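You operate a simulated robot arm through the tools that you are given. There is no shell and no other tool. Be economical: measure what you need, move in short steps, check, and stop when the job is done.

Carry out the task below with a simulated robot arm. There is one attempt and no reset: what you move stays moved.

JOB
Cap the tube in the press, send it down the chute into the long green tray and zero the counter.
Fine: the tube waiting at the gate goes down too; shut the gate again; leave the press latch FREE.

It is judged by the outcome, as a careful person would: the job done as asked, and still so three seconds after it is handed in. It fails if anything else is knocked over, pushed out of place, dropped, spilled or broken. Lids that push on must go on centred and level and be pressed home; caps that screw on are set level and turned clockwise until they are tight.

ROBOT AND FRAMES
A 6-joint arm with a two-finger parallel gripper, fixed in place. Base frame: the origin is at the foot of the arm, x ahead of it, y to its left, z up; the work surface is at about z = 0.835. Readings come in m, rad, newtons and seconds.
With the tool pointing down near the work surface it reaches from about 0.24 to 0.64 m from the base axis. Its first joint turns from -1.152 to 1.152 rad. Payload 2.7 kg.
The tool frame sits at the grasp point between the pads (the TCP): z along the fingers, y along the line on which they close. The tips reach 0.023 m beyond it. Largest opening 0.094 m; finger width 0.038, thickness 0.01; the body of the gripper, 0.054 by 0.096 m, starts 0.039 m behind the TCP.
Orientation is told as [roll, pitch, yaw] about the base's x, y, z axes, in that order, counted from this pose: with the fingers straight down and closing along the base's y, the tool's x points along the base's -x, its y along +y and its z along -z.

CONTROLS
- The arm moves only by the tool apply_moves. Its argument "plan" is a list of rows, each a list of 7 numbers: the turn, a rotation vector about the tool's x, y, z in rad, then the shift along the tool's x, y, z in m, then the gripper command, from -1 (shut) to 1 (fully open), values between in proportion. In form: [[wx, wy, wz, x, y, z, claw], ...]. A call has 1 to 8 rows; each row shifts and turns the commanded pose from where the row before left it, along the tool's axes as they then stand. A row lasts 0.2 s, in which the tool goes at most 0.05 m and 0.15 rad; a call with a longer step from one row to the next is refused whole, and so is a gripper value outside its range. Where a pose cannot be reached the arm comes as near as it can. A force on the tool above 70 N (or 10 N above the force at the start of the call, whichever is more), or a blocked arm, ends the call early, and 0.2 s more pass. The fingers move at their own pace (about 0.045 m/s each) and stop on an object; they squeeze with about 30 N. The grip force told is the motor's: it shows also when the fingers shut on nothing. Time passes only in rows, and 0.2 s behind the last, so rows that do not move let the fingers close. It gives the time, the measured TCP pose, the force on the tool (base axes), the opening and the grip force at its end, in the units of the frame above (readings bear some noise).
- Cameras (640 x 400 px; columns grow to the right, rows downward): "scene" is fixed at [0.0791, -0.4355, 1.4019]; the picture's right is [0.74, -0.67, 0.00], its down [-0.40, -0.44, -0.81] and it looks along [0.54, 0.60, -0.59] (base axes); focal length 345 px, centre (320, 200). "wrist" rides on the gripper at [0.086, 0.016, -0.075] in the tool frame; the picture's right is [-0.18, 0.98, 0.00], its down [-0.58, -0.11, -0.81] and it looks along [-0.79, -0.15, 0.59] (tool axes); focal length 243 px, centre (320, 200). There is no depth. A picture from a camera that has moved, and an enlarged one, comes with that camera's place and axes in the base frame and with its lens.
- camera(camera): a new picture of that camera. It takes no simulated time.
- zoom(camera, box): a new picture of the part [left, top, right, bottom] of that camera's present view, enlarged. It takes no simulated time.
- job_done(): hands the job in; it is judged then, once.

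Go step by step. Nothing tells you positions but the pictures and the camera data: compare them with the known pose of the tool, close in by small moves and look again before you grip or let go. The budget is 120 turns and 68 pictures, counting those below and the enlarged ones. Unless the task says otherwise, let go and move clear before handing in, and close with one line.

The tools are called after "Call:" by a JSON object that holds its "fn" and its "kwargs". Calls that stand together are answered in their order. apply_moves: Moves the arm, as the interface text tells. Its arguments: {"type":"object","properties":{"plan":{"type":"array","items":{"type":"array","items":{"type":"number"}}}},"required":["plan"]} The other tools are called the same way: camera (camera) takes a picture; zoom (camera, box) takes an enlarged picture of a part of a camera's view; job_done () hands the job in.

At the start:

```text
time_s: 0.0
position: [0.3343, -0.0165, 1.1372]
ee_rot: [0.002, -0.002, 0.003]
contact_force: [-0.2, -0.4, -0.1]
opening: 0.0941
grasp_force: 0.0
```

scene: 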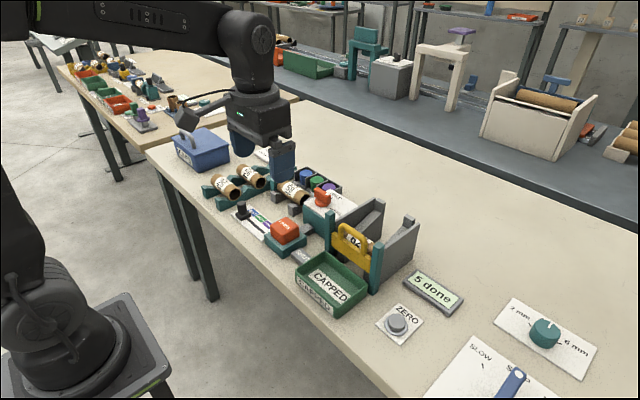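
wrist: 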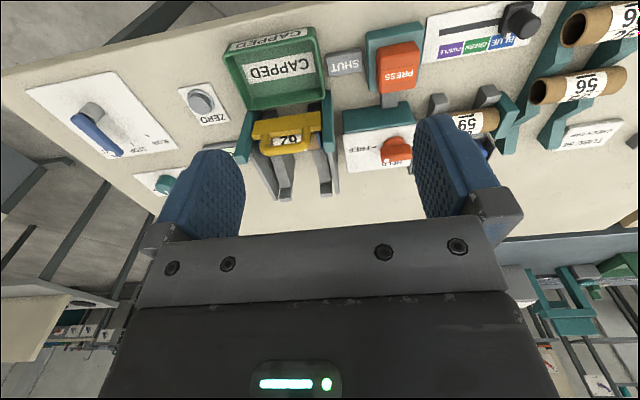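

I see a small bench with a press, a gate (yellow handle), a green tray, a ZERO button, and a colour selector. I'll zoom in for detail first.

Call:
{"fn": "zoom", "kwargs": {"camera": "scene", "box": [190, 140, 350, 240]}}

Call:
{"fn": "zoom", "kwargs": {"camera": "scene", "box": [270, 180, 470, 340]}}

Call:
{"fn": "zoom", "kwargs": {"camera": "wrist", "box": [400, 0, 640, 180]}}

Call:
{"fn": "zoom", "kwargs": {"camera": "wrist", "box": [220, 20, 440, 210]}}

```text
4.00 times, centred on (270, 190) of scene
camera zoom: at [0.0791, -0.4355, 1.4019], right [0.74, -0.67, 0.0], down [-0.4, -0.44, -0.81], along [0.54, 0.6, -0.59], focal length 1381 px, centre (520, 240)
```

zoom: 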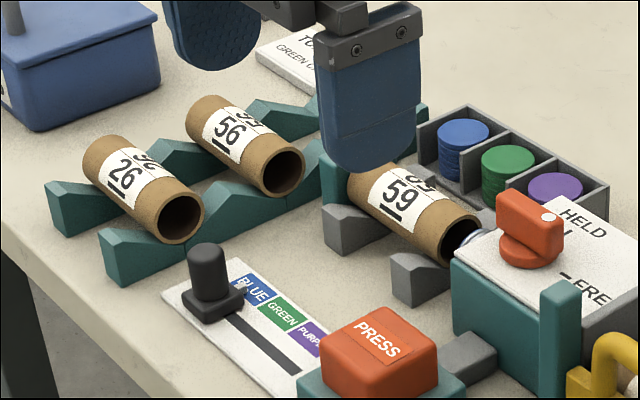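

```text
2.50 times, centred on (370, 260) of scene
camera zoom: at [0.0791, -0.4355, 1.4019], right [0.74, -0.67, 0.0], down [-0.4, -0.44, -0.81], along [0.54, 0.6, -0.59], focal length 863 px, centre (195, 50)
```

zoom: 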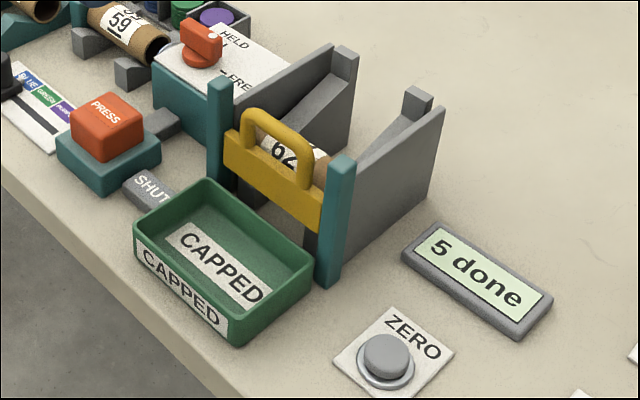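

```text
2.22 times, centred on (520, 90) of wrist
camera zoom: at [0.2476, 0.0011, 1.2128], right [0.18, 0.98, 0.0], down [0.58, -0.11, 0.81], along [0.79, -0.14, -0.59], focal length 539 px, centre (-124, 444)
```

zoom: 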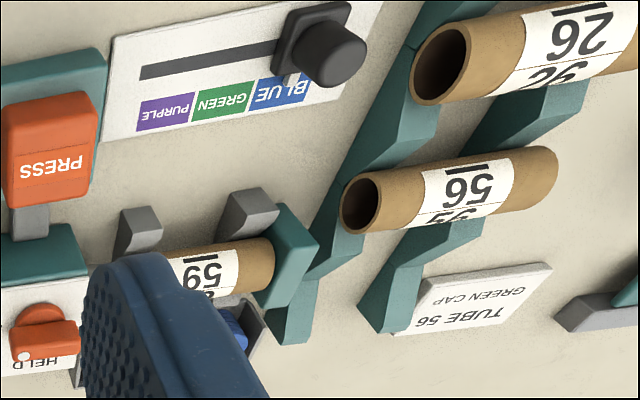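

```text
2.11 times, centred on (330, 115) of wrist
camera zoom: at [0.2476, 0.0011, 1.2128], right [0.18, 0.98, 0.0], down [0.58, -0.11, 0.81], along [0.79, -0.14, -0.59], focal length 511 px, centre (299, 379)
```

zoom: 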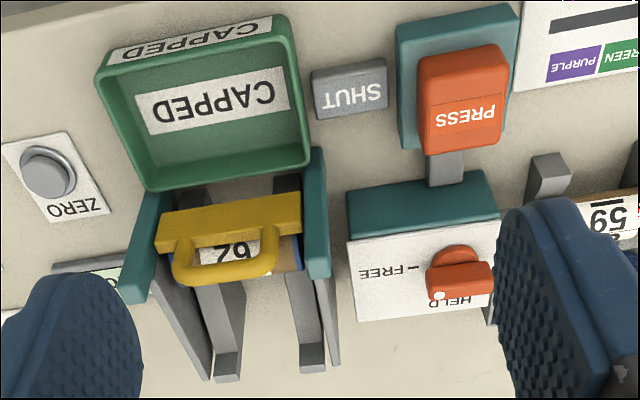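

I'll look closer at the card, the tube numbers, the SHUT part, and the parts on the right.

Call:
{"fn": "zoom", "kwargs": {"camera": "wrist", "box": [540, 100, 630, 156]}}

Call:
{"fn": "zoom", "kwargs": {"camera": "scene", "box": [270, 170, 350, 220]}}

Call:
{"fn": "zoom", "kwargs": {"camera": "scene", "box": [280, 210, 380, 280]}}

Call:
{"fn": "zoom", "kwargs": {"camera": "scene", "box": [400, 260, 640, 400]}}

```text
7.11 times, centred on (585, 128) of wrist
camera zoom: at [0.2476, 0.0011, 1.2128], right [0.18, 0.98, 0.0], down [0.58, -0.11, 0.81], along [0.79, -0.14, -0.59], focal length 1725 px, centre (-1564, 712)
```

zoom: 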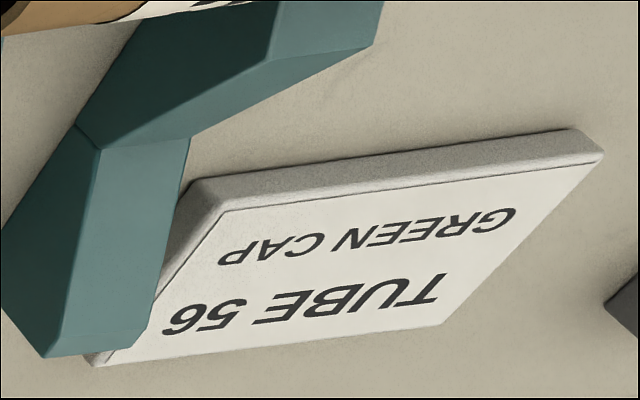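

```text
8.00 times, centred on (310, 195) of scene
camera zoom: at [0.0791, -0.4355, 1.4019], right [0.74, -0.67, 0.0], down [-0.4, -0.44, -0.81], along [0.54, 0.6, -0.59], focal length 2762 px, centre (400, 240)
```

zoom: 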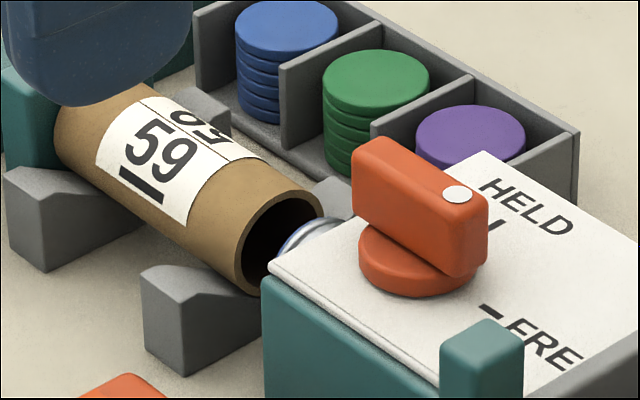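

```text
5.71 times, centred on (330, 245) of scene
camera zoom: at [0.0791, -0.4355, 1.4019], right [0.74, -0.67, 0.0], down [-0.4, -0.44, -0.81], along [0.54, 0.6, -0.59], focal length 1973 px, centre (263, -57)
```

zoom: 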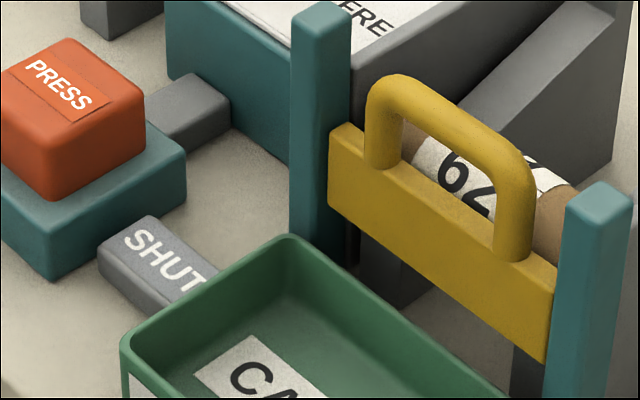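

```text
2.67 times, centred on (520, 330) of scene
camera zoom: at [0.0791, -0.4355, 1.4019], right [0.74, -0.67, 0.0], down [-0.4, -0.44, -0.81], along [0.54, 0.6, -0.59], focal length 921 px, centre (-213, -147)
```

zoom: 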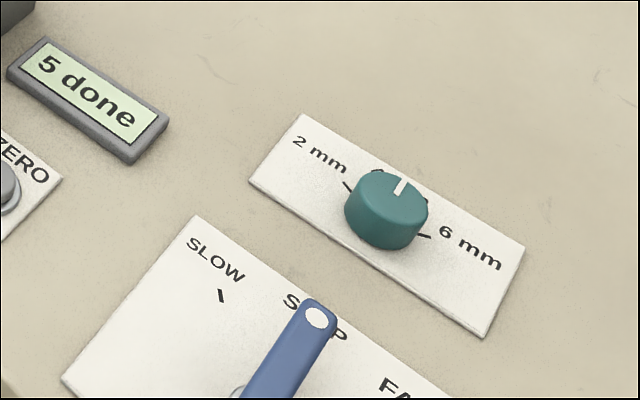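

The press holds tube 59, the selector is on BLUE (the gated tube 62 has a blue cap), and the "TUBE 56 GREEN" card concerns another tube. I take the PRESS button to be near (0.43, 0.08, 0.87), so I'll close the fingers and hover above it.

Call:
{"fn": "apply_moves", "kwargs": {"plan": [[0, 0, 0, -0.024, 0.024, 0.034, -1], [0, 0, 0, -0.024, 0.024, 0.034, -1], [0, 0, 0, -0.024, 0.024, 0.03, -1], [0, 0, 0, -0.024, 0.024, 0.03, -1], [0, 0, 0, 0, 0, 0, -1], [0, 0, 0, 0, 0, 0, -1]]}}

Call:
{"fn": "camera", "kwargs": {"camera": "wrist"}}

Call:
{"fn": "zoom", "kwargs": {"camera": "scene", "box": [200, 140, 400, 265]}}

```text
time_s: 1.4
position: [0.4302, 0.0803, 1.0092]
ee_rot: [0.003, -0.001, 0.004]
contact_force: [0.2, 0.3, -0.4]
opening: 0.0
grasp_force: 30.2
```

```text
57 pictures are left
camera wrist: at [0.3436, 0.0977, 1.0847], right [0.18, 0.98, 0.0], down [0.58, -0.11, 0.81], along [0.79, -0.14, -0.59], focal length 243 px, centre (320, 200)
```

wrist: 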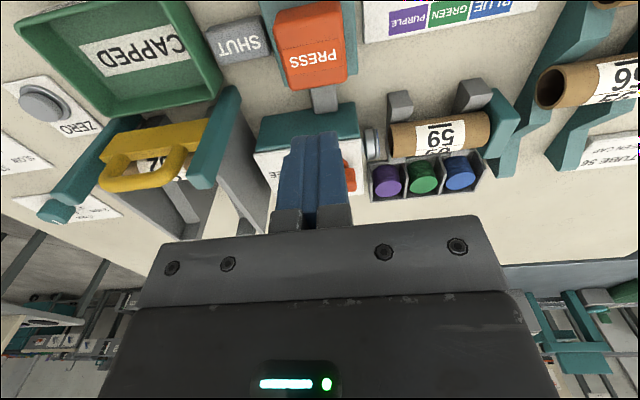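

```text
3.20 times, centred on (300, 202) of scene
camera zoom: at [0.0791, -0.4355, 1.4019], right [0.74, -0.67, 0.0], down [-0.4, -0.44, -0.81], along [0.54, 0.6, -0.59], focal length 1105 px, centre (384, 192)
```

zoom: 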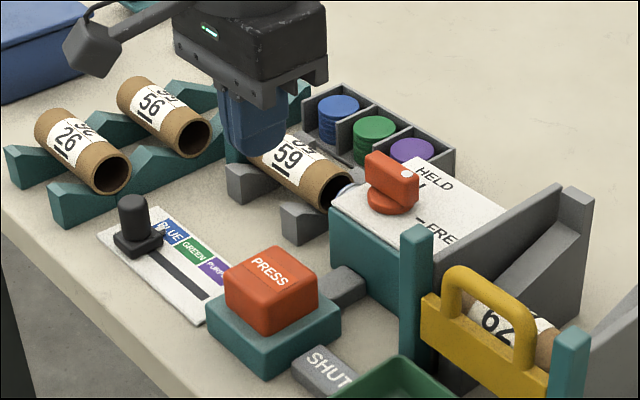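

PRESS is about (0.42, 0.078), nearly under the tool. I'll shift back 1 cm and lower to just above it.

Call:
{"fn": "apply_moves", "kwargs": {"plan": [[0, 0, 0, 0.009, -0.002, 0.035, -1], [0, 0, 0, 0, 0, 0.035, -1], [0, 0, 0, 0, 0, 0.0, -1]]}}

Call:
{"fn": "zoom", "kwargs": {"camera": "scene", "box": [230, 150, 390, 250]}}

```text
time_s: 2.2
position: [0.4227, 0.0782, 0.9392]
ee_rot: [0.002, -0.001, 0.004]
contact_force: [-0.1, 0.0, -0.4]
opening: 0.0001
grasp_force: 29.8
```

```text
4.00 times, centred on (310, 200) of scene
camera zoom: at [0.0791, -0.4355, 1.4019], right [0.74, -0.67, 0.0], down [-0.4, -0.44, -0.81], along [0.54, 0.6, -0.59], focal length 1381 px, centre (360, 200)
```

zoom: 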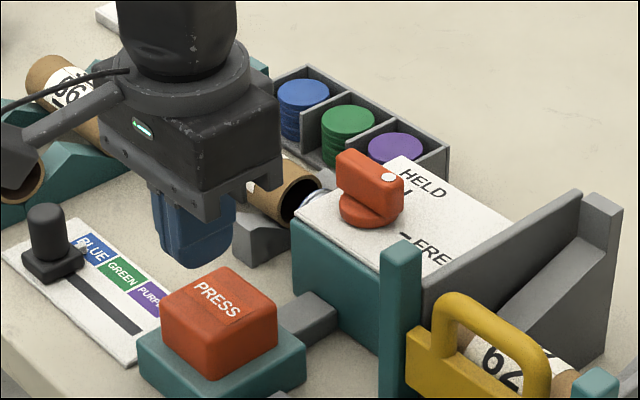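

The fingers are about 4 cm above the button, slightly off toward its far-left side. I'll adjust and press gently.

Call:
{"fn": "apply_moves", "kwargs": {"plan": [[0, 0, 0, -0.007, -0.007, 0.012, -1], [0, 0, 0, 0, 0, 0.012, -1], [0, 0, 0, 0, 0, 0.008, -1], [0, 0, 0, 0, 0, 0.006, -1]]}}

Call:
{"fn": "zoom", "kwargs": {"camera": "scene", "box": [230, 150, 390, 250]}}

```text
time_s: 3.2
position: [0.429, 0.0706, 0.8999]
ee_rot: [0.002, -0.002, 0.004]
contact_force: [-0.7, 0.7, 4.3]
opening: 0.0
grasp_force: 30.1
```

```text
4.00 times, centred on (310, 200) of scene
camera zoom: at [0.079, -0.4355, 1.4019], right [0.74, -0.67, 0.0], down [-0.4, -0.44, -0.81], along [0.54, 0.6, -0.59], focal length 1381 px, centre (360, 200)
```

zoom: 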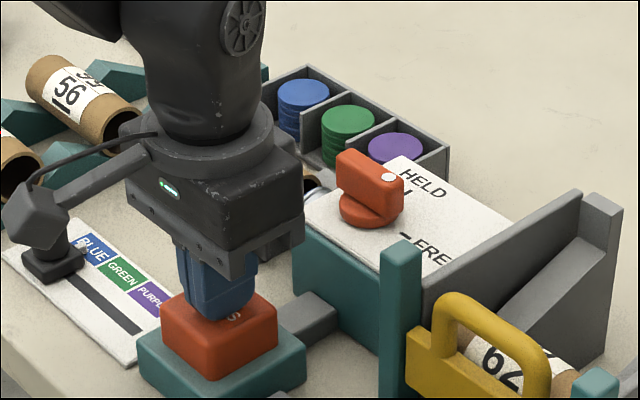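

I've contacted the button at TCP z≈0.90. I'll push it further.

Call:
{"fn": "apply_moves", "kwargs": {"plan": [[0, 0, 0, 0, 0, 0.005, -1], [0, 0, 0, 0, 0, 0.005, -1], [0, 0, 0, 0, 0, 0.004, -1]]}}

Call:
{"fn": "camera", "kwargs": {"camera": "wrist"}}

```text
time_s: 4.0
position: [0.4294, 0.0712, 0.8884]
ee_rot: [0.002, -0.002, 0.003]
contact_force: [1.7, -2.8, 6.5]
opening: 0.0
grasp_force: 30.1
```

```text
53 pictures are left
camera wrist: at [0.3419, 0.0885, 0.963], right [0.18, 0.98, 0.0], down [0.58, -0.11, 0.81], along [0.79, -0.14, -0.59], focal length 243 px, centre (320, 200)
```

wrist: 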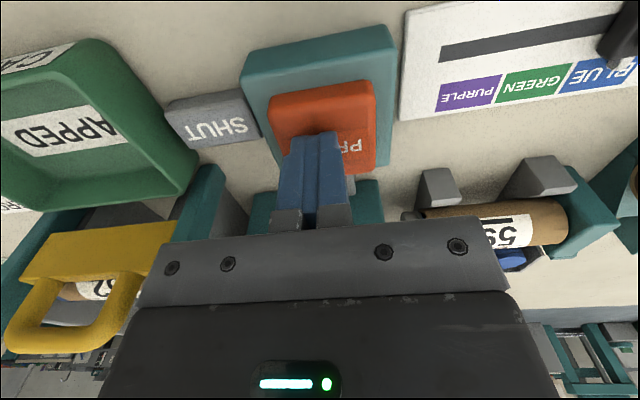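

The button is moving down with only a light force. I'll push a little more to the end stop, then lift and look.

Call:
{"fn": "apply_moves", "kwargs": {"plan": [[0, 0, 0, 0, 0, 0.004, -1], [0, 0, 0, 0, 0, 0.004, -1], [0, 0, 0, 0, 0, 0, -1]]}}

Call:
{"fn": "apply_moves", "kwargs": {"plan": [[0, 0, 0, 0, 0, -0.03, -1], [0, 0, 0, 0, 0, -0.04, -1], [0, 0, 0, 0, 0, -0.04, -1], [0, 0, 0, 0.03, 0.0, -0.03, -1]]}}

Call:
{"fn": "zoom", "kwargs": {"camera": "scene", "box": [230, 150, 390, 250]}}

Call:
{"fn": "camera", "kwargs": {"camera": "wrist"}}

```text
time_s: 4.8
position: [0.4288, 0.0715, 0.8804]
ee_rot: [0.002, -0.003, 0.004]
contact_force: [-2.9, -6.9, 26.5]
opening: 0.0
grasp_force: 30.1
```

```text
time_s: 5.8
position: [0.3971, 0.0703, 1.019]
ee_rot: [0.002, 0.001, 0.003]
contact_force: [-0.5, -0.1, -0.4]
opening: 0.0
grasp_force: 30.1
```

```text
4.00 times, centred on (310, 200) of scene
camera zoom: at [0.0791, -0.4355, 1.4019], right [0.74, -0.67, 0.0], down [-0.4, -0.44, -0.81], along [0.54, 0.6, -0.59], focal length 1381 px, centre (360, 200)
```

zoom: 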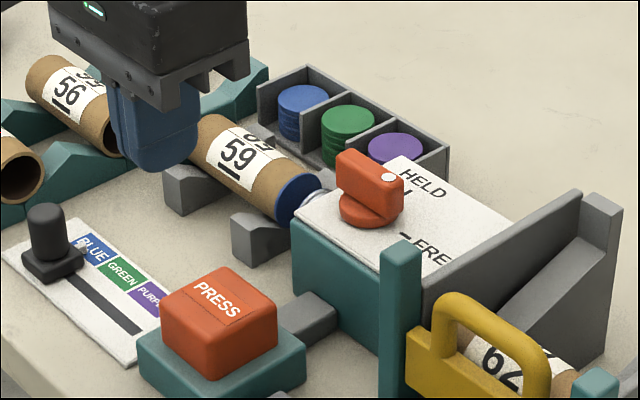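

```text
51 pictures are left
camera wrist: at [0.3106, 0.0876, 1.0953], right [0.18, 0.98, 0.0], down [0.58, -0.11, 0.81], along [0.79, -0.15, -0.59], focal length 243 px, centre (320, 200)
```

wrist: 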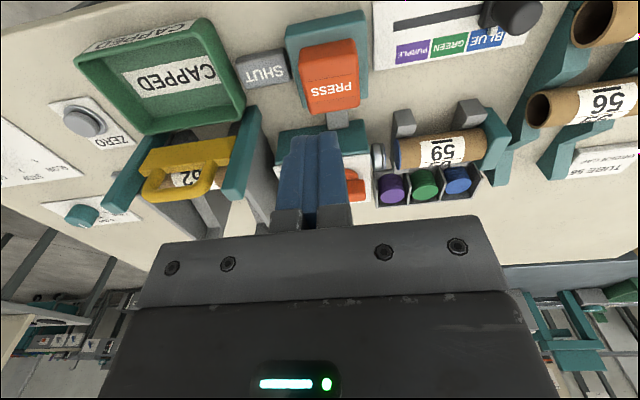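

Tube 59 now has a blue cap, seated. Next is the latch knob; I'll move sideways to see its pointer clearly.

Call:
{"fn": "apply_moves", "kwargs": {"plan": [[0, 0, 0, 0, -0.045, 0.01, -1], [0, 0, 0, 0, -0.045, 0.01, -1], [0, 0, 0, 0, -0.01, 0.0, -1]]}}

Call:
{"fn": "zoom", "kwargs": {"camera": "wrist", "box": [340, 100, 540, 240]}}

```text
time_s: 6.6
position: [0.3965, -0.0292, 0.9994]
ee_rot: [0.003, -0.001, 0.003]
contact_force: [0.6, 0.8, 0.0]
opening: 0.0
grasp_force: 30.0
```

```text
2.86 times, centred on (440, 170) of wrist
camera zoom: at [0.311, -0.0127, 1.0748], right [0.18, 0.98, 0.0], down [0.58, -0.11, 0.81], along [0.79, -0.14, -0.59], focal length 693 px, centre (-23, 286)
```

zoom: 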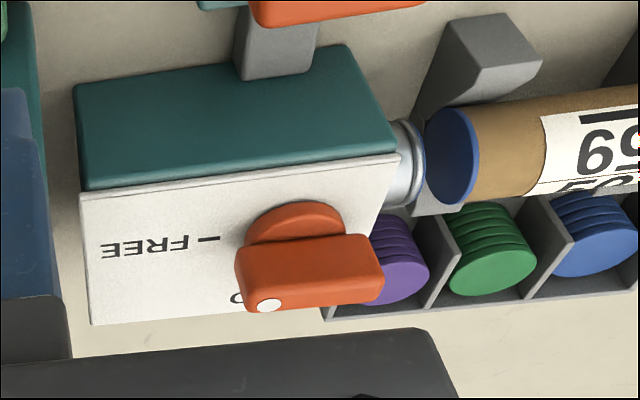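

I want to be sure where the pointer points, so I'll zoom in hard on the knob from the scene camera.

Call:
{"fn": "zoom", "kwargs": {"camera": "scene", "box": [305, 180, 353, 210]}}

```text
13.33 times, centred on (329, 195) of scene
camera zoom: at [0.0791, -0.4355, 1.4019], right [0.74, -0.67, 0.0], down [-0.4, -0.44, -0.81], along [0.54, 0.6, -0.59], focal length 4603 px, centre (200, 267)
```

zoom: 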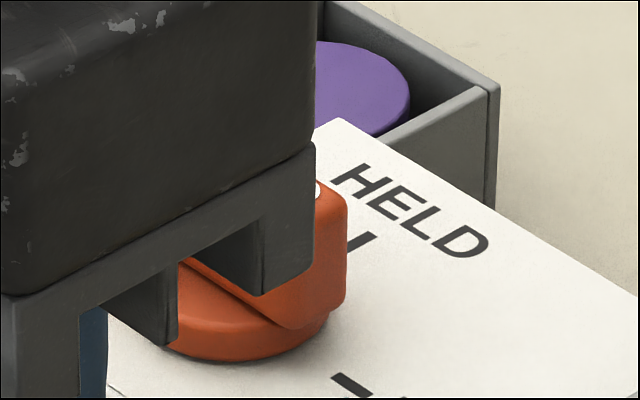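

From the earlier clear zoom the bar lies along y with its dot end toward −y, which is the FREE mark, so the latch looks already FREE. I'll recheck that later. Next I turn the gripper 90° so that it closes along x, and open it to pick the tube.

Call:
{"fn": "apply_moves", "kwargs": {"plan": [[0, 0, 0, 0, 0.03, -0.03, -1], [0, 0, 0.1428, 0, 0, -0.01, 0], [0, 0, 0.1428, 0, 0, 0, 0], [0, 0, 0.1428, 0, 0, 0, 0], [0, 0, 0.1428, 0, 0, 0, 0], [0, 0, 0.1428, 0, 0, 0, 0], [0, 0, 0.1428, 0, 0, 0, 0]]}}

Call:
{"fn": "apply_moves", "kwargs": {"plan": [[0, 0, 0.1428, 0, 0, 0, 0.2], [0, 0, 0.1428, 0, 0, 0, 0.2], [0, 0, 0.1428, 0, 0, 0, 0.2], [0, 0, 0.1428, 0, 0, 0, 0.2], [0, 0, 0.1428, 0, 0, 0, 0.2], [0, 0, 0, 0, 0, 0, 0.2]]}}

```text
time_s: 8.2
position: [0.3989, 0.0011, 1.0391]
ee_rot: [0.002, 0.0, -0.856]
contact_force: [0.8, -0.9, 0.0]
opening: 0.0468
grasp_force: 0.1
```

```text
time_s: 9.6
position: [0.3997, 0.0009, 1.0394]
ee_rot: [0.001, 0.002, -1.569]
contact_force: [0.3, 0.0, 0.1]
opening: 0.0562
grasp_force: 0.1
```

The turn is reached. Now I move above the tube and look.

Call:
{"fn": "apply_moves", "kwargs": {"plan": [[0, 0, 0, 0.037, 0.028, 0, 0.2], [0, 0, 0, 0.037, 0.028, 0, 0.2], [0, 0, 0, 0.037, 0.028, 0, 0.2], [0, 0, 0, 0.037, 0.028, 0, 0.2], [0, 0, 0, 0.037, 0.028, 0, 0.2], [0, 0, 0, 0, 0, 0, 0.2]]}}

Call:
{"fn": "camera", "kwargs": {"camera": "wrist"}}

Call:
{"fn": "zoom", "kwargs": {"camera": "scene", "box": [240, 125, 400, 225]}}

```text
time_s: 11.0
position: [0.5388, 0.1858, 1.0404]
ee_rot: [0.0, 0.0, -1.567]
contact_force: [0.1, 0.0, -0.4]
opening: 0.0564
grasp_force: 0.0
```

```text
48 pictures are left
camera wrist: at [0.5536, 0.2744, 1.1144], right [0.98, -0.18, 0.0], down [-0.11, -0.58, 0.81], along [-0.15, -0.79, -0.59], focal length 243 px, centre (320, 200)
```

wrist: 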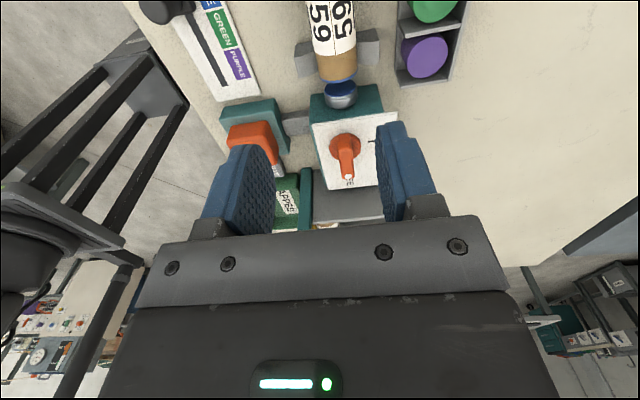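

```text
4.00 times, centred on (320, 175) of scene
camera zoom: at [0.0791, -0.4355, 1.4019], right [0.74, -0.67, 0.0], down [-0.4, -0.44, -0.81], along [0.54, 0.6, -0.59], focal length 1381 px, centre (320, 300)
```

zoom: 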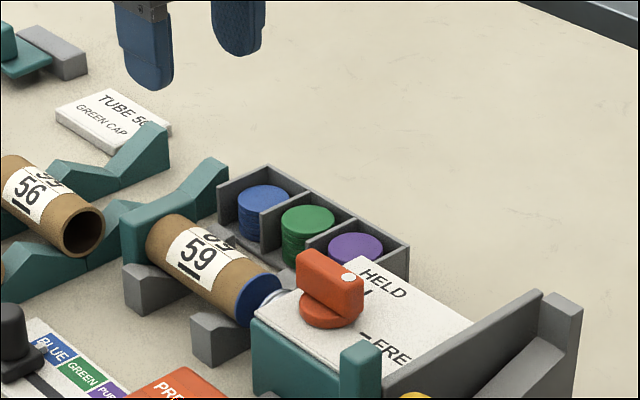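

The wrist view confirms the knob points to FREE. The tube axis is at x≈0.545, z≈0.868, spanning y≈0.145 to 0.235. I'll lower partway and check alignment against the cradle gap.

Call:
{"fn": "apply_moves", "kwargs": {"plan": [[0, 0, 0, 0.004, 0.006, 0.045, 0.2], [0, 0, 0, 0, 0, 0.045, 0.2], [0, 0, 0, 0, 0, 0, 0.2]]}}

Call:
{"fn": "zoom", "kwargs": {"camera": "scene", "box": [250, 155, 346, 215]}}

Call:
{"fn": "camera", "kwargs": {"camera": "wrist"}}

```text
time_s: 11.8
position: [0.5453, 0.1901, 0.9504]
ee_rot: [0.001, 0.001, -1.567]
contact_force: [-0.5, 0.5, -0.4]
opening: 0.0563
grasp_force: 0.0
```

```text
6.67 times, centred on (298, 185) of scene
camera zoom: at [0.0791, -0.4355, 1.4019], right [0.74, -0.67, 0.0], down [-0.4, -0.44, -0.81], along [0.54, 0.6, -0.59], focal length 2302 px, centre (467, 300)
```

zoom: 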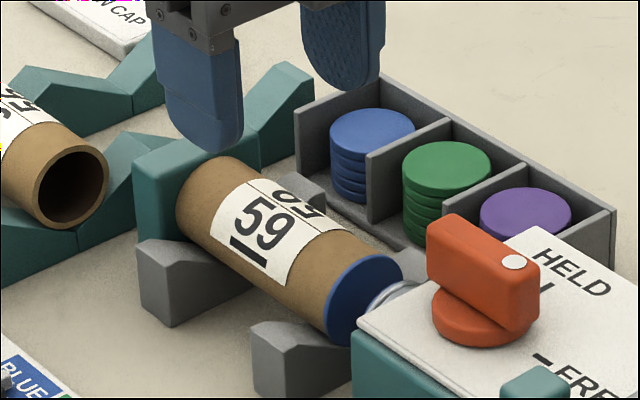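

```text
45 pictures are left
camera wrist: at [0.5596, 0.2788, 1.0249], right [0.98, -0.18, 0.0], down [-0.11, -0.58, 0.81], along [-0.14, -0.79, -0.59], focal length 243 px, centre (320, 200)
```

wrist: 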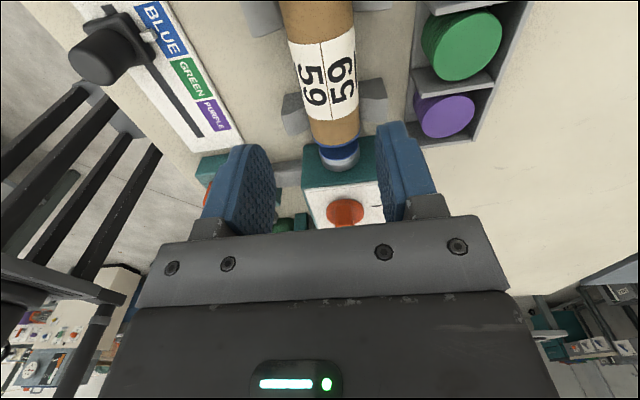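

The estimates now agree on axis x≈0.548, z≈0.86, with the cradle gap centred at y≈0.187. I'll descend between the cradles.

Call:
{"fn": "apply_moves", "kwargs": {"plan": [[0, 0, 0, -0.003, 0.003, 0.03, 0.2], [0, 0, 0, 0, 0, 0.025, 0.2], [0, 0, 0, 0, 0, 0, 0.2]]}}

Call:
{"fn": "zoom", "kwargs": {"camera": "scene", "box": [250, 155, 346, 215]}}

Call:
{"fn": "zoom", "kwargs": {"camera": "wrist", "box": [180, 0, 460, 230]}}

```text
time_s: 12.6
position: [0.5487, 0.1883, 0.8938]
ee_rot: [0.0, 0.0, -1.569]
contact_force: [0.5, 0.0, 0.4]
opening: 0.0566
grasp_force: 0.1
```

```text
6.67 times, centred on (298, 185) of scene
camera zoom: at [0.0791, -0.4355, 1.4019], right [0.74, -0.67, 0.0], down [-0.4, -0.44, -0.81], along [0.54, 0.6, -0.59], focal length 2302 px, centre (467, 300)
```

zoom: 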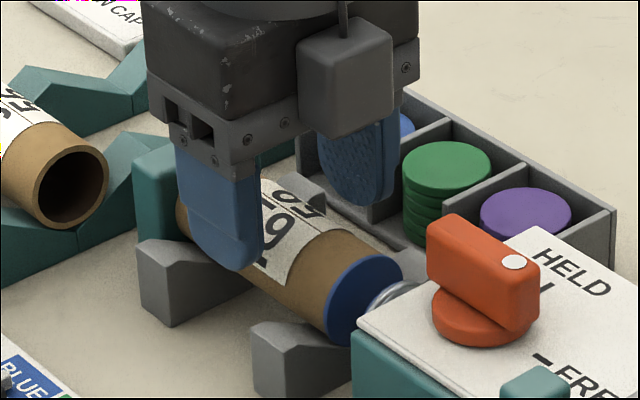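

```text
1.74 times, centred on (320, 115) of wrist
camera zoom: at [0.5634, 0.276, 0.9693], right [0.98, -0.18, 0.0], down [-0.11, -0.58, 0.81], along [-0.14, -0.79, -0.59], focal length 422 px, centre (320, 348)
```

zoom: 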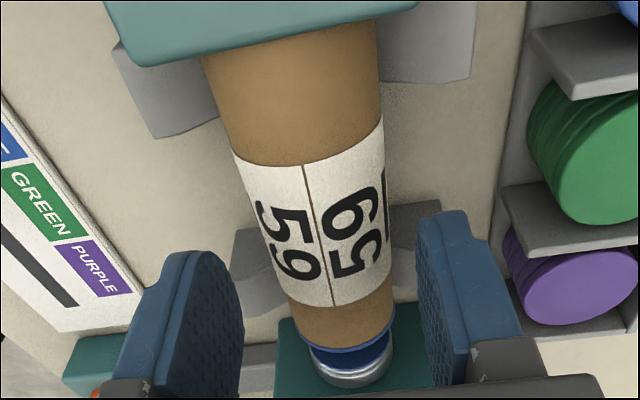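

The cradle gap comes out at y≈0.168 to 0.22, so I shift 5 mm to +y, lower to grip height, and watch the force.

Call:
{"fn": "apply_moves", "kwargs": {"plan": [[0, 0, 0, 0.005, 0.001, 0.0, 0.2], [0, 0, 0, 0, 0, 0.011, 0.2], [0, 0, 0, 0, 0, 0.01, 0.2], [0, 0, 0, 0, 0, 0, 0.2]]}}

Call:
{"fn": "zoom", "kwargs": {"camera": "wrist", "box": [180, 0, 460, 230]}}

```text
time_s: 13.6
position: [0.5478, 0.1941, 0.873]
ee_rot: [0.001, 0.002, -1.568]
contact_force: [-0.3, -0.1, 0.0]
opening: 0.0564
grasp_force: 0.0
```

```text
1.74 times, centred on (320, 115) of wrist
camera zoom: at [0.5636, 0.2813, 0.9486], right [0.98, -0.18, 0.0], down [-0.11, -0.58, 0.81], along [-0.14, -0.79, -0.59], focal length 422 px, centre (320, 348)
```

zoom: 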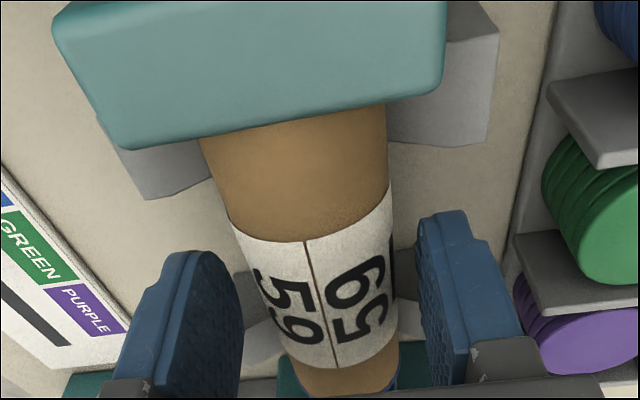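

It's well placed between the cradles, so I'll close on the tube.

Call:
{"fn": "apply_moves", "kwargs": {"plan": [[0, 0, 0, 0, 0.002, 0.004, 0.2], [0, 0, 0, 0, 0, 0, -0.5], [0, 0, 0, 0, 0, 0, -1], [0, 0, 0, 0, 0, 0, -1], [0, 0, 0, 0, 0, 0, -1], [0, 0, 0, 0, 0, 0, -1]]}}

```text
time_s: 15.0
position: [0.5502, 0.1939, 0.87]
ee_rot: [0.0, 0.003, -1.567]
contact_force: [-1.3, 0.5, 0.2]
opening: 0.0384
grasp_force: 29.8
```

The grip holds (diameter 38 mm). I'll lift straight up gently.

Call:
{"fn": "apply_moves", "kwargs": {"plan": [[0, 0, 0, 0, 0, -0.01, -1], [0, 0, 0, 0, 0, -0.03, -1], [0, 0, 0, 0, 0, -0.04, -1], [0, 0, 0, 0, 0, -0.04, -1], [0, 0, 0, 0, 0, -0.04, -1], [0, 0, 0, 0, 0, 0, -1]]}}

Call:
{"fn": "camera", "kwargs": {"camera": "scene"}}

Call:
{"fn": "zoom", "kwargs": {"camera": "scene", "box": [320, 190, 448, 270]}}

```text
time_s: 16.4
position: [0.5497, 0.1922, 1.0304]
ee_rot: [-0.001, 0.002, -1.567]
contact_force: [-0.6, -0.1, 0.4]
opening: 0.0
grasp_force: 30.3
```

```text
41 pictures are left
```

scene: 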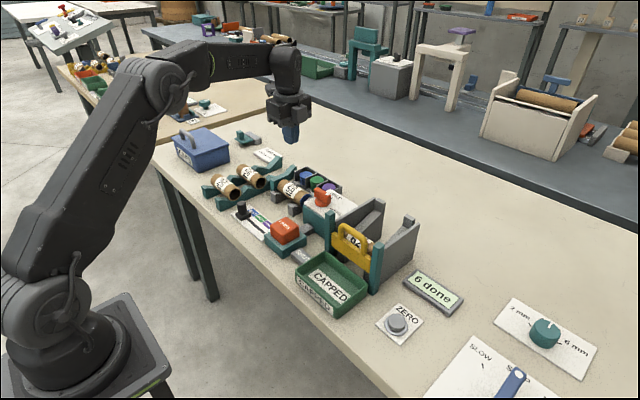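

```text
5.00 times, centred on (384, 230) of scene
camera zoom: at [0.0791, -0.4355, 1.4019], right [0.74, -0.67, 0.0], down [-0.4, -0.44, -0.81], along [0.54, 0.6, -0.59], focal length 1726 px, centre (0, 50)
```

zoom: 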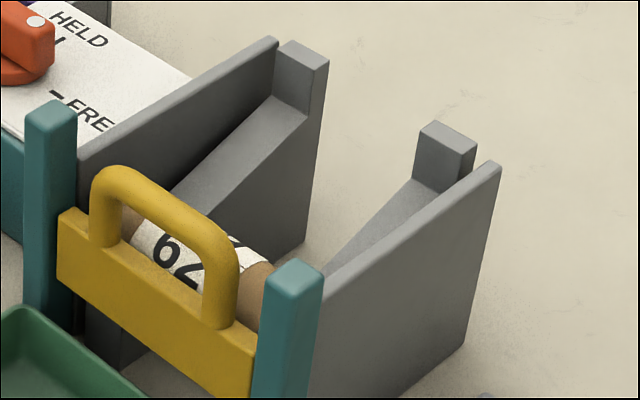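

The tube slipped out and stayed in the cradle, and the counter now shows 6. I'll check the tube and knob more closely.

Call:
{"fn": "zoom", "kwargs": {"camera": "scene", "box": [262, 165, 350, 220]}}

Call:
{"fn": "camera", "kwargs": {"camera": "wrist"}}

```text
7.27 times, centred on (306, 192) of scene
camera zoom: at [0.0791, -0.4355, 1.4019], right [0.74, -0.67, 0.0], down [-0.4, -0.44, -0.81], along [0.54, 0.6, -0.59], focal length 2511 px, centre (422, 254)
```

zoom: 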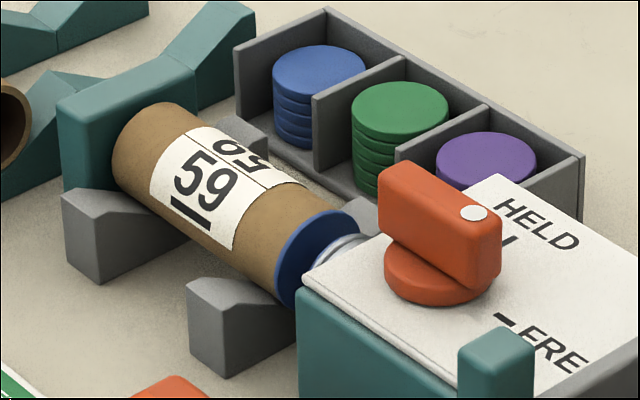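

```text
38 pictures are left
camera wrist: at [0.5653, 0.2802, 1.1064], right [0.98, -0.18, 0.0], down [-0.11, -0.58, 0.81], along [-0.14, -0.79, -0.59], focal length 243 px, centre (320, 200)
```

wrist: 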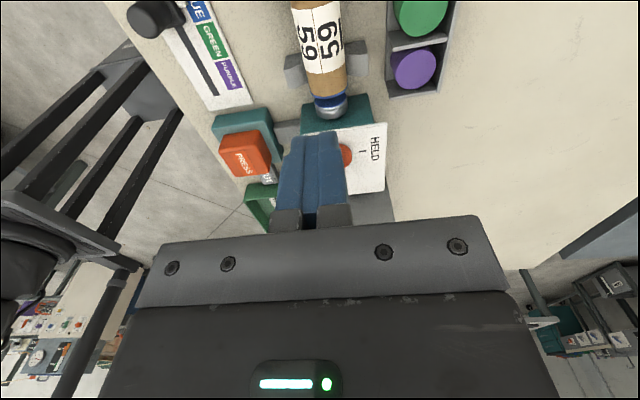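

The tube is undisturbed and the knob is on FREE; I likely gripped above the tube's widest point. I'll re-grip about 9 mm lower and lift in small steps while reading the force.

Call:
{"fn": "apply_moves", "kwargs": {"plan": [[0, 0, 0, 0.001, 0, 0.03, 0.25], [0, 0, 0, 0, 0, 0.0, 0.25], [0, 0, 0, 0, 0, 0.0, 0.25], [0, 0, 0, 0, 0, 0.045, 0.25], [0, 0, 0, 0, 0, 0.045, 0.25], [0, 0, 0, 0, 0, 0.035, 0.25], [0, 0, 0, 0, 0, 0.012, 0.25], [0, 0, 0, 0, 0, 0, 0.25]]}}

Call:
{"fn": "apply_moves", "kwargs": {"plan": [[0, 0, 0, 0, 0, 0, -0.5], [0, 0, 0, 0, 0, 0, -1], [0, 0, 0, 0, 0, 0, -1], [0, 0, 0, 0, 0, 0, -1]]}}

Call:
{"fn": "apply_moves", "kwargs": {"plan": [[0, 0, 0, 0, 0, -0.004, -1], [0, 0, 0, 0, 0, 0, -1]]}}

```text
time_s: 18.2
position: [0.5495, 0.1963, 0.8616]
ee_rot: [0.0, 0.001, -1.566]
contact_force: [0.2, 0.1, 0.6]
opening: 0.0585
grasp_force: 0.1
```

```text
time_s: 19.2
position: [0.5515, 0.1956, 0.8625]
ee_rot: [0.001, 0.001, -1.567]
contact_force: [0.4, -0.6, 0.2]
opening: 0.0385
grasp_force: 30.2
```

```text
time_s: 19.8
position: [0.5494, 0.1952, 0.8677]
ee_rot: [0.0, 0.001, -1.568]
contact_force: [-0.2, 0.5, 0.3]
opening: 0.0384
grasp_force: 30.2
```

Gripped again at full diameter, with no resisting force after 5 mm. I'll continue lifting.

Call:
{"fn": "apply_moves", "kwargs": {"plan": [[0, 0, 0, 0, 0, -0.006, -1], [0, 0, 0, 0, 0, -0.006, -1], [0, 0, 0, 0, 0, 0, -1]]}}

Call:
{"fn": "zoom", "kwargs": {"camera": "scene", "box": [262, 165, 350, 220]}}

```text
time_s: 20.6
position: [0.5499, 0.193, 0.8795]
ee_rot: [-0.001, 0.001, -1.566]
contact_force: [0.1, -0.6, -0.4]
opening: 0.0383
grasp_force: 29.8
```

```text
7.27 times, centred on (306, 192) of scene
camera zoom: at [0.0791, -0.4355, 1.4019], right [0.74, -0.67, 0.0], down [-0.4, -0.44, -0.81], along [0.54, 0.6, -0.59], focal length 2511 px, centre (422, 254)
```

zoom: 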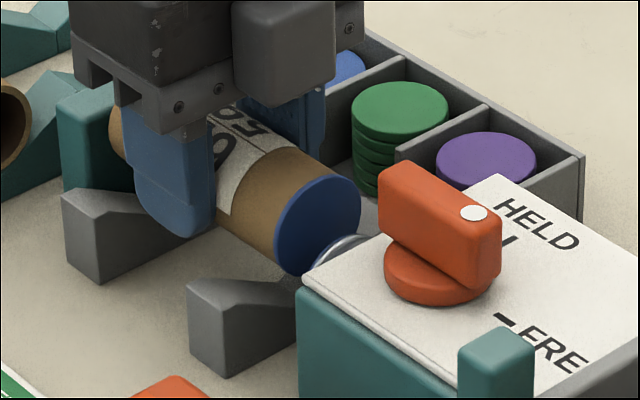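

The tube is coming up with the gripper. I'll lift on slowly to carrying height.

Call:
{"fn": "apply_moves", "kwargs": {"plan": [[0, 0, 0, 0, 0, -0.012, -1], [0, 0, 0, 0, 0, -0.018, -1], [0, 0, 0, 0, 0, -0.02, -1], [0, 0, 0, 0, 0, -0.02, -1], [0, 0, 0, 0, 0, -0.02, -1], [0, 0, 0, 0, 0, -0.02, -1], [0, 0, 0, 0, 0, -0.02, -1], [0, 0, 0, 0, 0, 0, -1]]}}

Call:
{"fn": "camera", "kwargs": {"camera": "wrist"}}

```text
time_s: 22.4
position: [0.5505, 0.1945, 1.0091]
ee_rot: [0.001, 0.001, -1.567]
contact_force: [-0.4, 0.3, -0.2]
opening: 0.0383
grasp_force: 29.9
```

```text
36 pictures are left
camera wrist: at [0.5651, 0.2826, 1.0845], right [0.98, -0.18, 0.0], down [-0.11, -0.58, 0.81], along [-0.14, -0.79, -0.59], focal length 243 px, centre (320, 200)
```

wrist: 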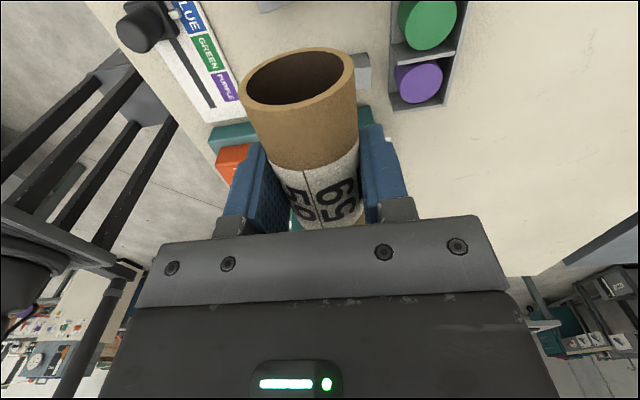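

The tube is held level, with its open end about 5 cm beyond the TCP toward +y. The chute centre comes out at y≈−0.092 with backstops at x≈0.613. I'll measure the tube's cap end from the scene camera.

Call:
{"fn": "zoom", "kwargs": {"camera": "scene", "box": [250, 115, 338, 170]}}

```text
7.27 times, centred on (294, 142) of scene
camera zoom: at [0.0791, -0.4355, 1.4019], right [0.74, -0.67, 0.0], down [-0.4, -0.44, -0.81], along [0.54, 0.6, -0.59], focal length 2511 px, centre (509, 618)
```

zoom: 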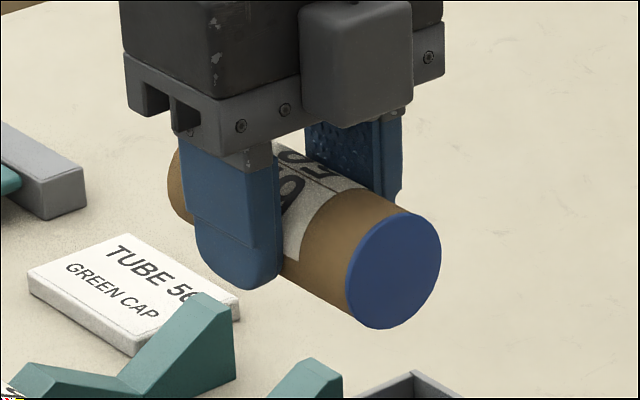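

Tube length is about 0.10 m, centred on the TCP with its axis at TCP height. I'll carry it over to the chute centre (x 0.57, y −0.093) at this height.

Call:
{"fn": "apply_moves", "kwargs": {"plan": [[0, 0, 0, -0.02, 0.002, 0, -1], [0, 0, 0, -0.042, 0.003, 0, -1], [0, 0, 0, -0.045, 0.003, 0, -1], [0, 0, 0, -0.045, 0.003, 0, -1], [0, 0, 0, -0.045, 0.003, 0, -1], [0, 0, 0, -0.045, 0.003, 0, -1], [0, 0, 0, -0.03, 0.002, 0, -1], [0, 0, 0, -0.015, 0.0, 0, -1]]}}

Call:
{"fn": "apply_moves", "kwargs": {"plan": [[0, 0, 0, 0, 0, 0.02, -1], [0, 0, 0, 0, 0, 0.015, -1], [0, 0, 0, 0, 0, 0, -1]]}}

Call:
{"fn": "zoom", "kwargs": {"camera": "scene", "box": [320, 170, 448, 250]}}

Call:
{"fn": "camera", "kwargs": {"camera": "wrist"}}

```text
time_s: 24.2
position: [0.5696, -0.0923, 1.0088]
ee_rot: [-0.001, 0.001, -1.565]
contact_force: [0.9, 1.0, -0.6]
opening: 0.0382
grasp_force: 29.9
```

```text
time_s: 25.0
position: [0.5703, -0.092, 0.9732]
ee_rot: [0.003, 0.002, -1.568]
contact_force: [0.6, 0.5, -0.6]
opening: 0.0383
grasp_force: 30.5
```

```text
5.00 times, centred on (384, 210) of scene
camera zoom: at [0.0791, -0.4355, 1.4019], right [0.74, -0.67, 0.0], down [-0.4, -0.44, -0.81], along [0.54, 0.6, -0.59], focal length 1726 px, centre (0, 150)
```

zoom: 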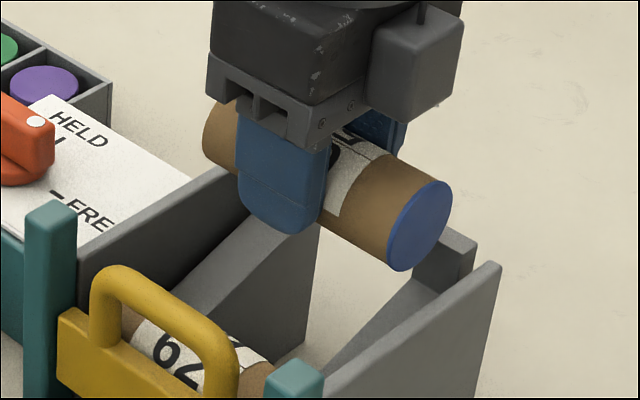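

```text
33 pictures are left
camera wrist: at [0.5856, -0.0047, 1.0488], right [0.98, -0.18, 0.0], down [-0.11, -0.58, 0.81], along [-0.14, -0.79, -0.59], focal length 243 px, centre (320, 200)
```

wrist: 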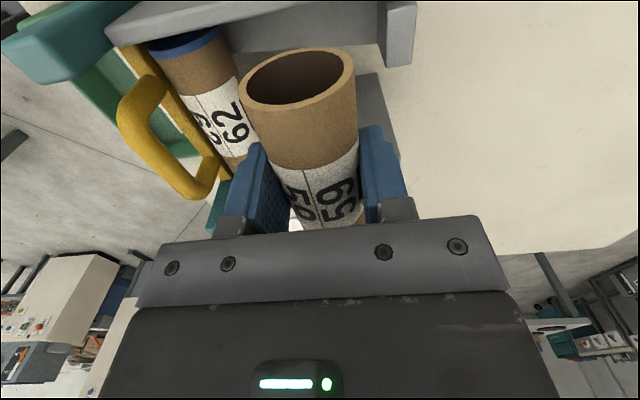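

The tube is above the chute; the walls appear symmetric about y≈−0.096. I'll shift slightly, lower to the wall tops and check end clearances.

Call:
{"fn": "apply_moves", "kwargs": {"plan": [[0, 0, 0, -0.003, 0, 0.015, -1], [0, 0, 0, 0, 0, 0.01, -1], [0, 0, 0, 0, 0, 0, -1]]}}

Call:
{"fn": "zoom", "kwargs": {"camera": "scene", "box": [344, 190, 424, 240]}}

Call:
{"fn": "zoom", "kwargs": {"camera": "wrist", "box": [90, 0, 450, 230]}}

```text
time_s: 25.8
position: [0.57, -0.0956, 0.9492]
ee_rot: [0.004, 0.001, -1.567]
contact_force: [0.1, 0.6, -1.4]
opening: 0.0383
grasp_force: 30.1
```

```text
8.00 times, centred on (384, 215) of scene
camera zoom: at [0.0791, -0.4355, 1.4019], right [0.74, -0.67, 0.0], down [-0.4, -0.44, -0.81], along [0.54, 0.6, -0.59], focal length 2762 px, centre (-192, 80)
```

zoom: 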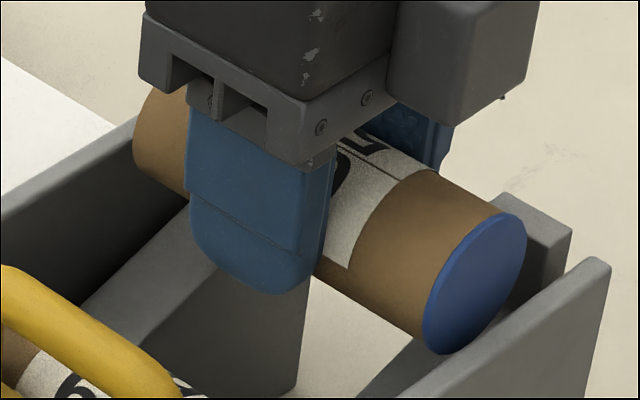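

```text
1.74 times, centred on (270, 115) of wrist
camera zoom: at [0.5854, -0.0077, 1.0237], right [0.98, -0.18, 0.0], down [-0.11, -0.58, 0.81], along [-0.14, -0.79, -0.59], focal length 422 px, centre (407, 348)
```

zoom: 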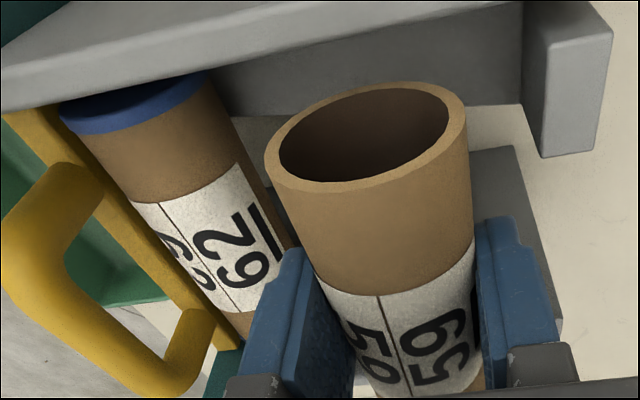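

Clearance is about 9 mm at each end. I'll descend until the tube meets the rails.

Call:
{"fn": "apply_moves", "kwargs": {"plan": [[0, 0, 0, 0, 0, 0.012, -1], [0, 0, 0, 0, 0, 0.012, -1], [0, 0, 0, 0, 0, 0.008, -1], [0, 0, 0, 0, 0, 0, -1]]}}

Call:
{"fn": "zoom", "kwargs": {"camera": "wrist", "box": [90, 0, 450, 230]}}

Call:
{"fn": "zoom", "kwargs": {"camera": "scene", "box": [334, 200, 430, 260]}}

```text
time_s: 26.8
position: [0.5697, -0.0957, 0.9215]
ee_rot: [0.005, 0.0, -1.565]
contact_force: [-23.0, 4.4, 34.4]
opening: 0.0389
grasp_force: 30.0
```

```text
1.74 times, centred on (270, 115) of wrist
camera zoom: at [0.5841, -0.0081, 0.9958], right [0.98, -0.18, 0.0], down [-0.11, -0.58, 0.81], along [-0.14, -0.79, -0.59], focal length 422 px, centre (407, 348)
```

zoom: 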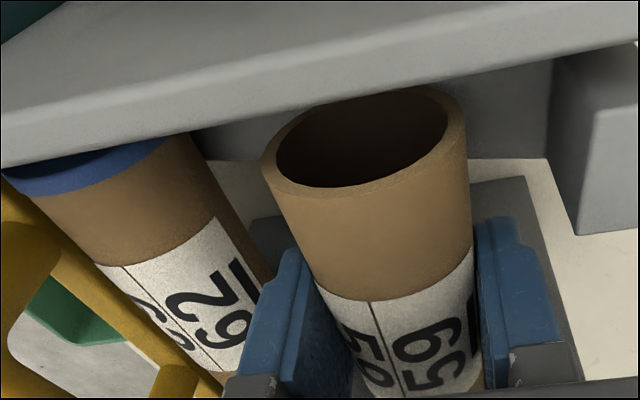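

```text
6.67 times, centred on (382, 230) of scene
camera zoom: at [0.0778, -0.4353, 1.402], right [0.74, -0.67, 0.0], down [-0.4, -0.44, -0.81], along [0.54, 0.6, -0.59], focal length 2302 px, centre (-93, 0)
```

zoom: 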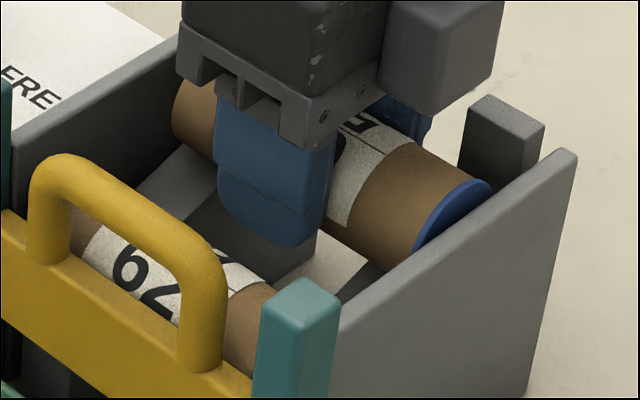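

The tube is seated on the rails (force normal to a ~34° slope). I'll relieve the pressure, open a little, and let it settle.

Call:
{"fn": "apply_moves", "kwargs": {"plan": [[0, 0, 0, 0, 0, -0.004, -1], [0, 0, 0, 0, 0, 0, -1], [0, 0, 0, 0, 0, 0, 0.05], [0, 0, 0, 0, 0, 0, 0.05], [0, 0, 0, 0, 0, 0, 0.05]]}}

Call:
{"fn": "apply_moves", "kwargs": {"plan": [[0, 0, 0, 0, 0.0, -0.01, 0.05], [0, 0, 0, 0, 0.003, -0.015, 0.05], [0, 0, 0, 0, 0.0, -0.02, 0.05], [0, 0, 0, 0, 0, -0.04, 0.05], [0, 0, 0, 0, 0, -0.04, 0.05], [0, 0, 0, 0, 0, 0, 0.05]]}}

Call:
{"fn": "zoom", "kwargs": {"camera": "scene", "box": [334, 200, 430, 260]}}

Call:
{"fn": "camera", "kwargs": {"camera": "wrist"}}

```text
time_s: 28.0
position: [0.5692, -0.0954, 0.9207]
ee_rot: [0.0, 0.0, -1.567]
contact_force: [0.4, -0.5, -0.6]
opening: 0.0493
grasp_force: 0.2
```

```text
time_s: 29.4
position: [0.5728, -0.0964, 1.0462]
ee_rot: [0.002, 0.0, -1.568]
contact_force: [0.0, 0.0, 0.4]
opening: 0.0494
grasp_force: 0.1
```

```text
6.67 times, centred on (382, 230) of scene
camera zoom: at [0.0791, -0.4355, 1.4019], right [0.74, -0.67, 0.0], down [-0.4, -0.44, -0.81], along [0.54, 0.6, -0.59], focal length 2302 px, centre (-93, 0)
```

zoom: 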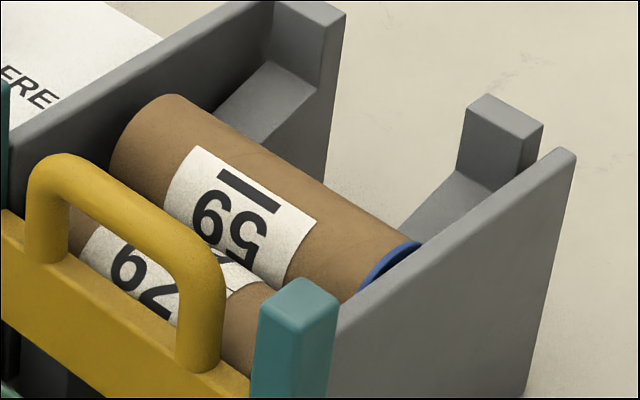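

```text
27 pictures are left
camera wrist: at [0.5878, -0.0083, 1.1216], right [0.98, -0.18, 0.0], down [-0.11, -0.58, 0.81], along [-0.14, -0.79, -0.59], focal length 243 px, centre (320, 200)
```

wrist: 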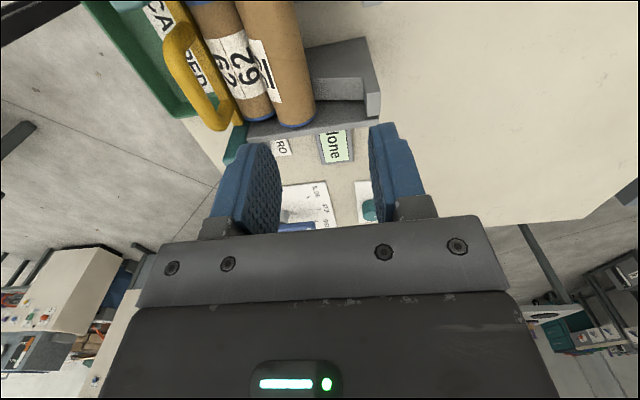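

Tube 59 rests against tube 62, both waiting at the gate. The gate handle bar is at about (0.477, −0.093, 0.94); I'll hover above it.

Call:
{"fn": "apply_moves", "kwargs": {"plan": [[0, 0, 0, 0.001, -0.032, 0, 0.05], [0, 0, 0, 0.001, -0.032, 0, 0.05], [0, 0, 0, 0.001, -0.032, 0, 0.05], [0, 0, 0, 0, 0, 0.04, 0.05], [0, 0, 0, 0, 0, 0.015, 0.05], [0, 0, 0, 0, 0, 0, 0.05]]}}

Call:
{"fn": "zoom", "kwargs": {"camera": "scene", "box": [310, 190, 406, 250]}}

Call:
{"fn": "camera", "kwargs": {"camera": "wrist"}}

```text
time_s: 30.8
position: [0.4755, -0.093, 0.99]
ee_rot: [0.0, 0.002, -1.568]
contact_force: [0.3, -0.8, -0.3]
opening: 0.0495
grasp_force: 0.0
```

```text
6.67 times, centred on (358, 220) of scene
camera zoom: at [0.0791, -0.4355, 1.4019], right [0.74, -0.67, 0.0], down [-0.4, -0.44, -0.81], along [0.54, 0.6, -0.59], focal length 2302 px, centre (67, 67)
```

zoom: 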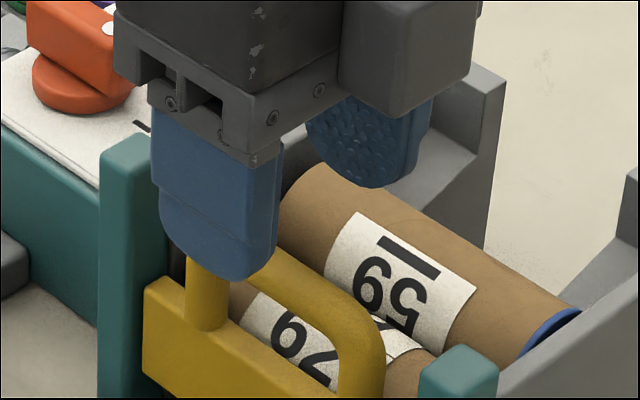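

```text
25 pictures are left
camera wrist: at [0.4917, -0.005, 1.0659], right [0.98, -0.18, 0.0], down [-0.11, -0.58, 0.81], along [-0.14, -0.79, -0.59], focal length 243 px, centre (320, 200)
```

wrist: 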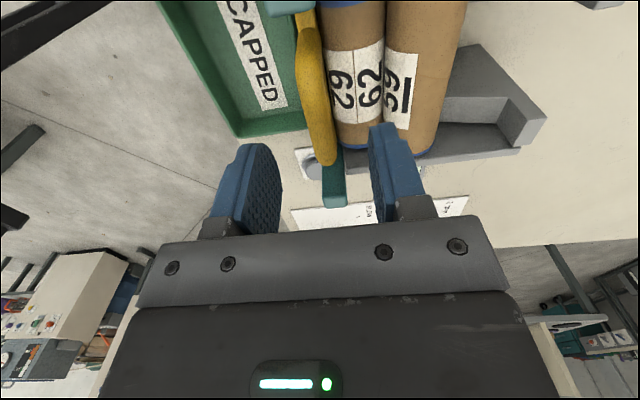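

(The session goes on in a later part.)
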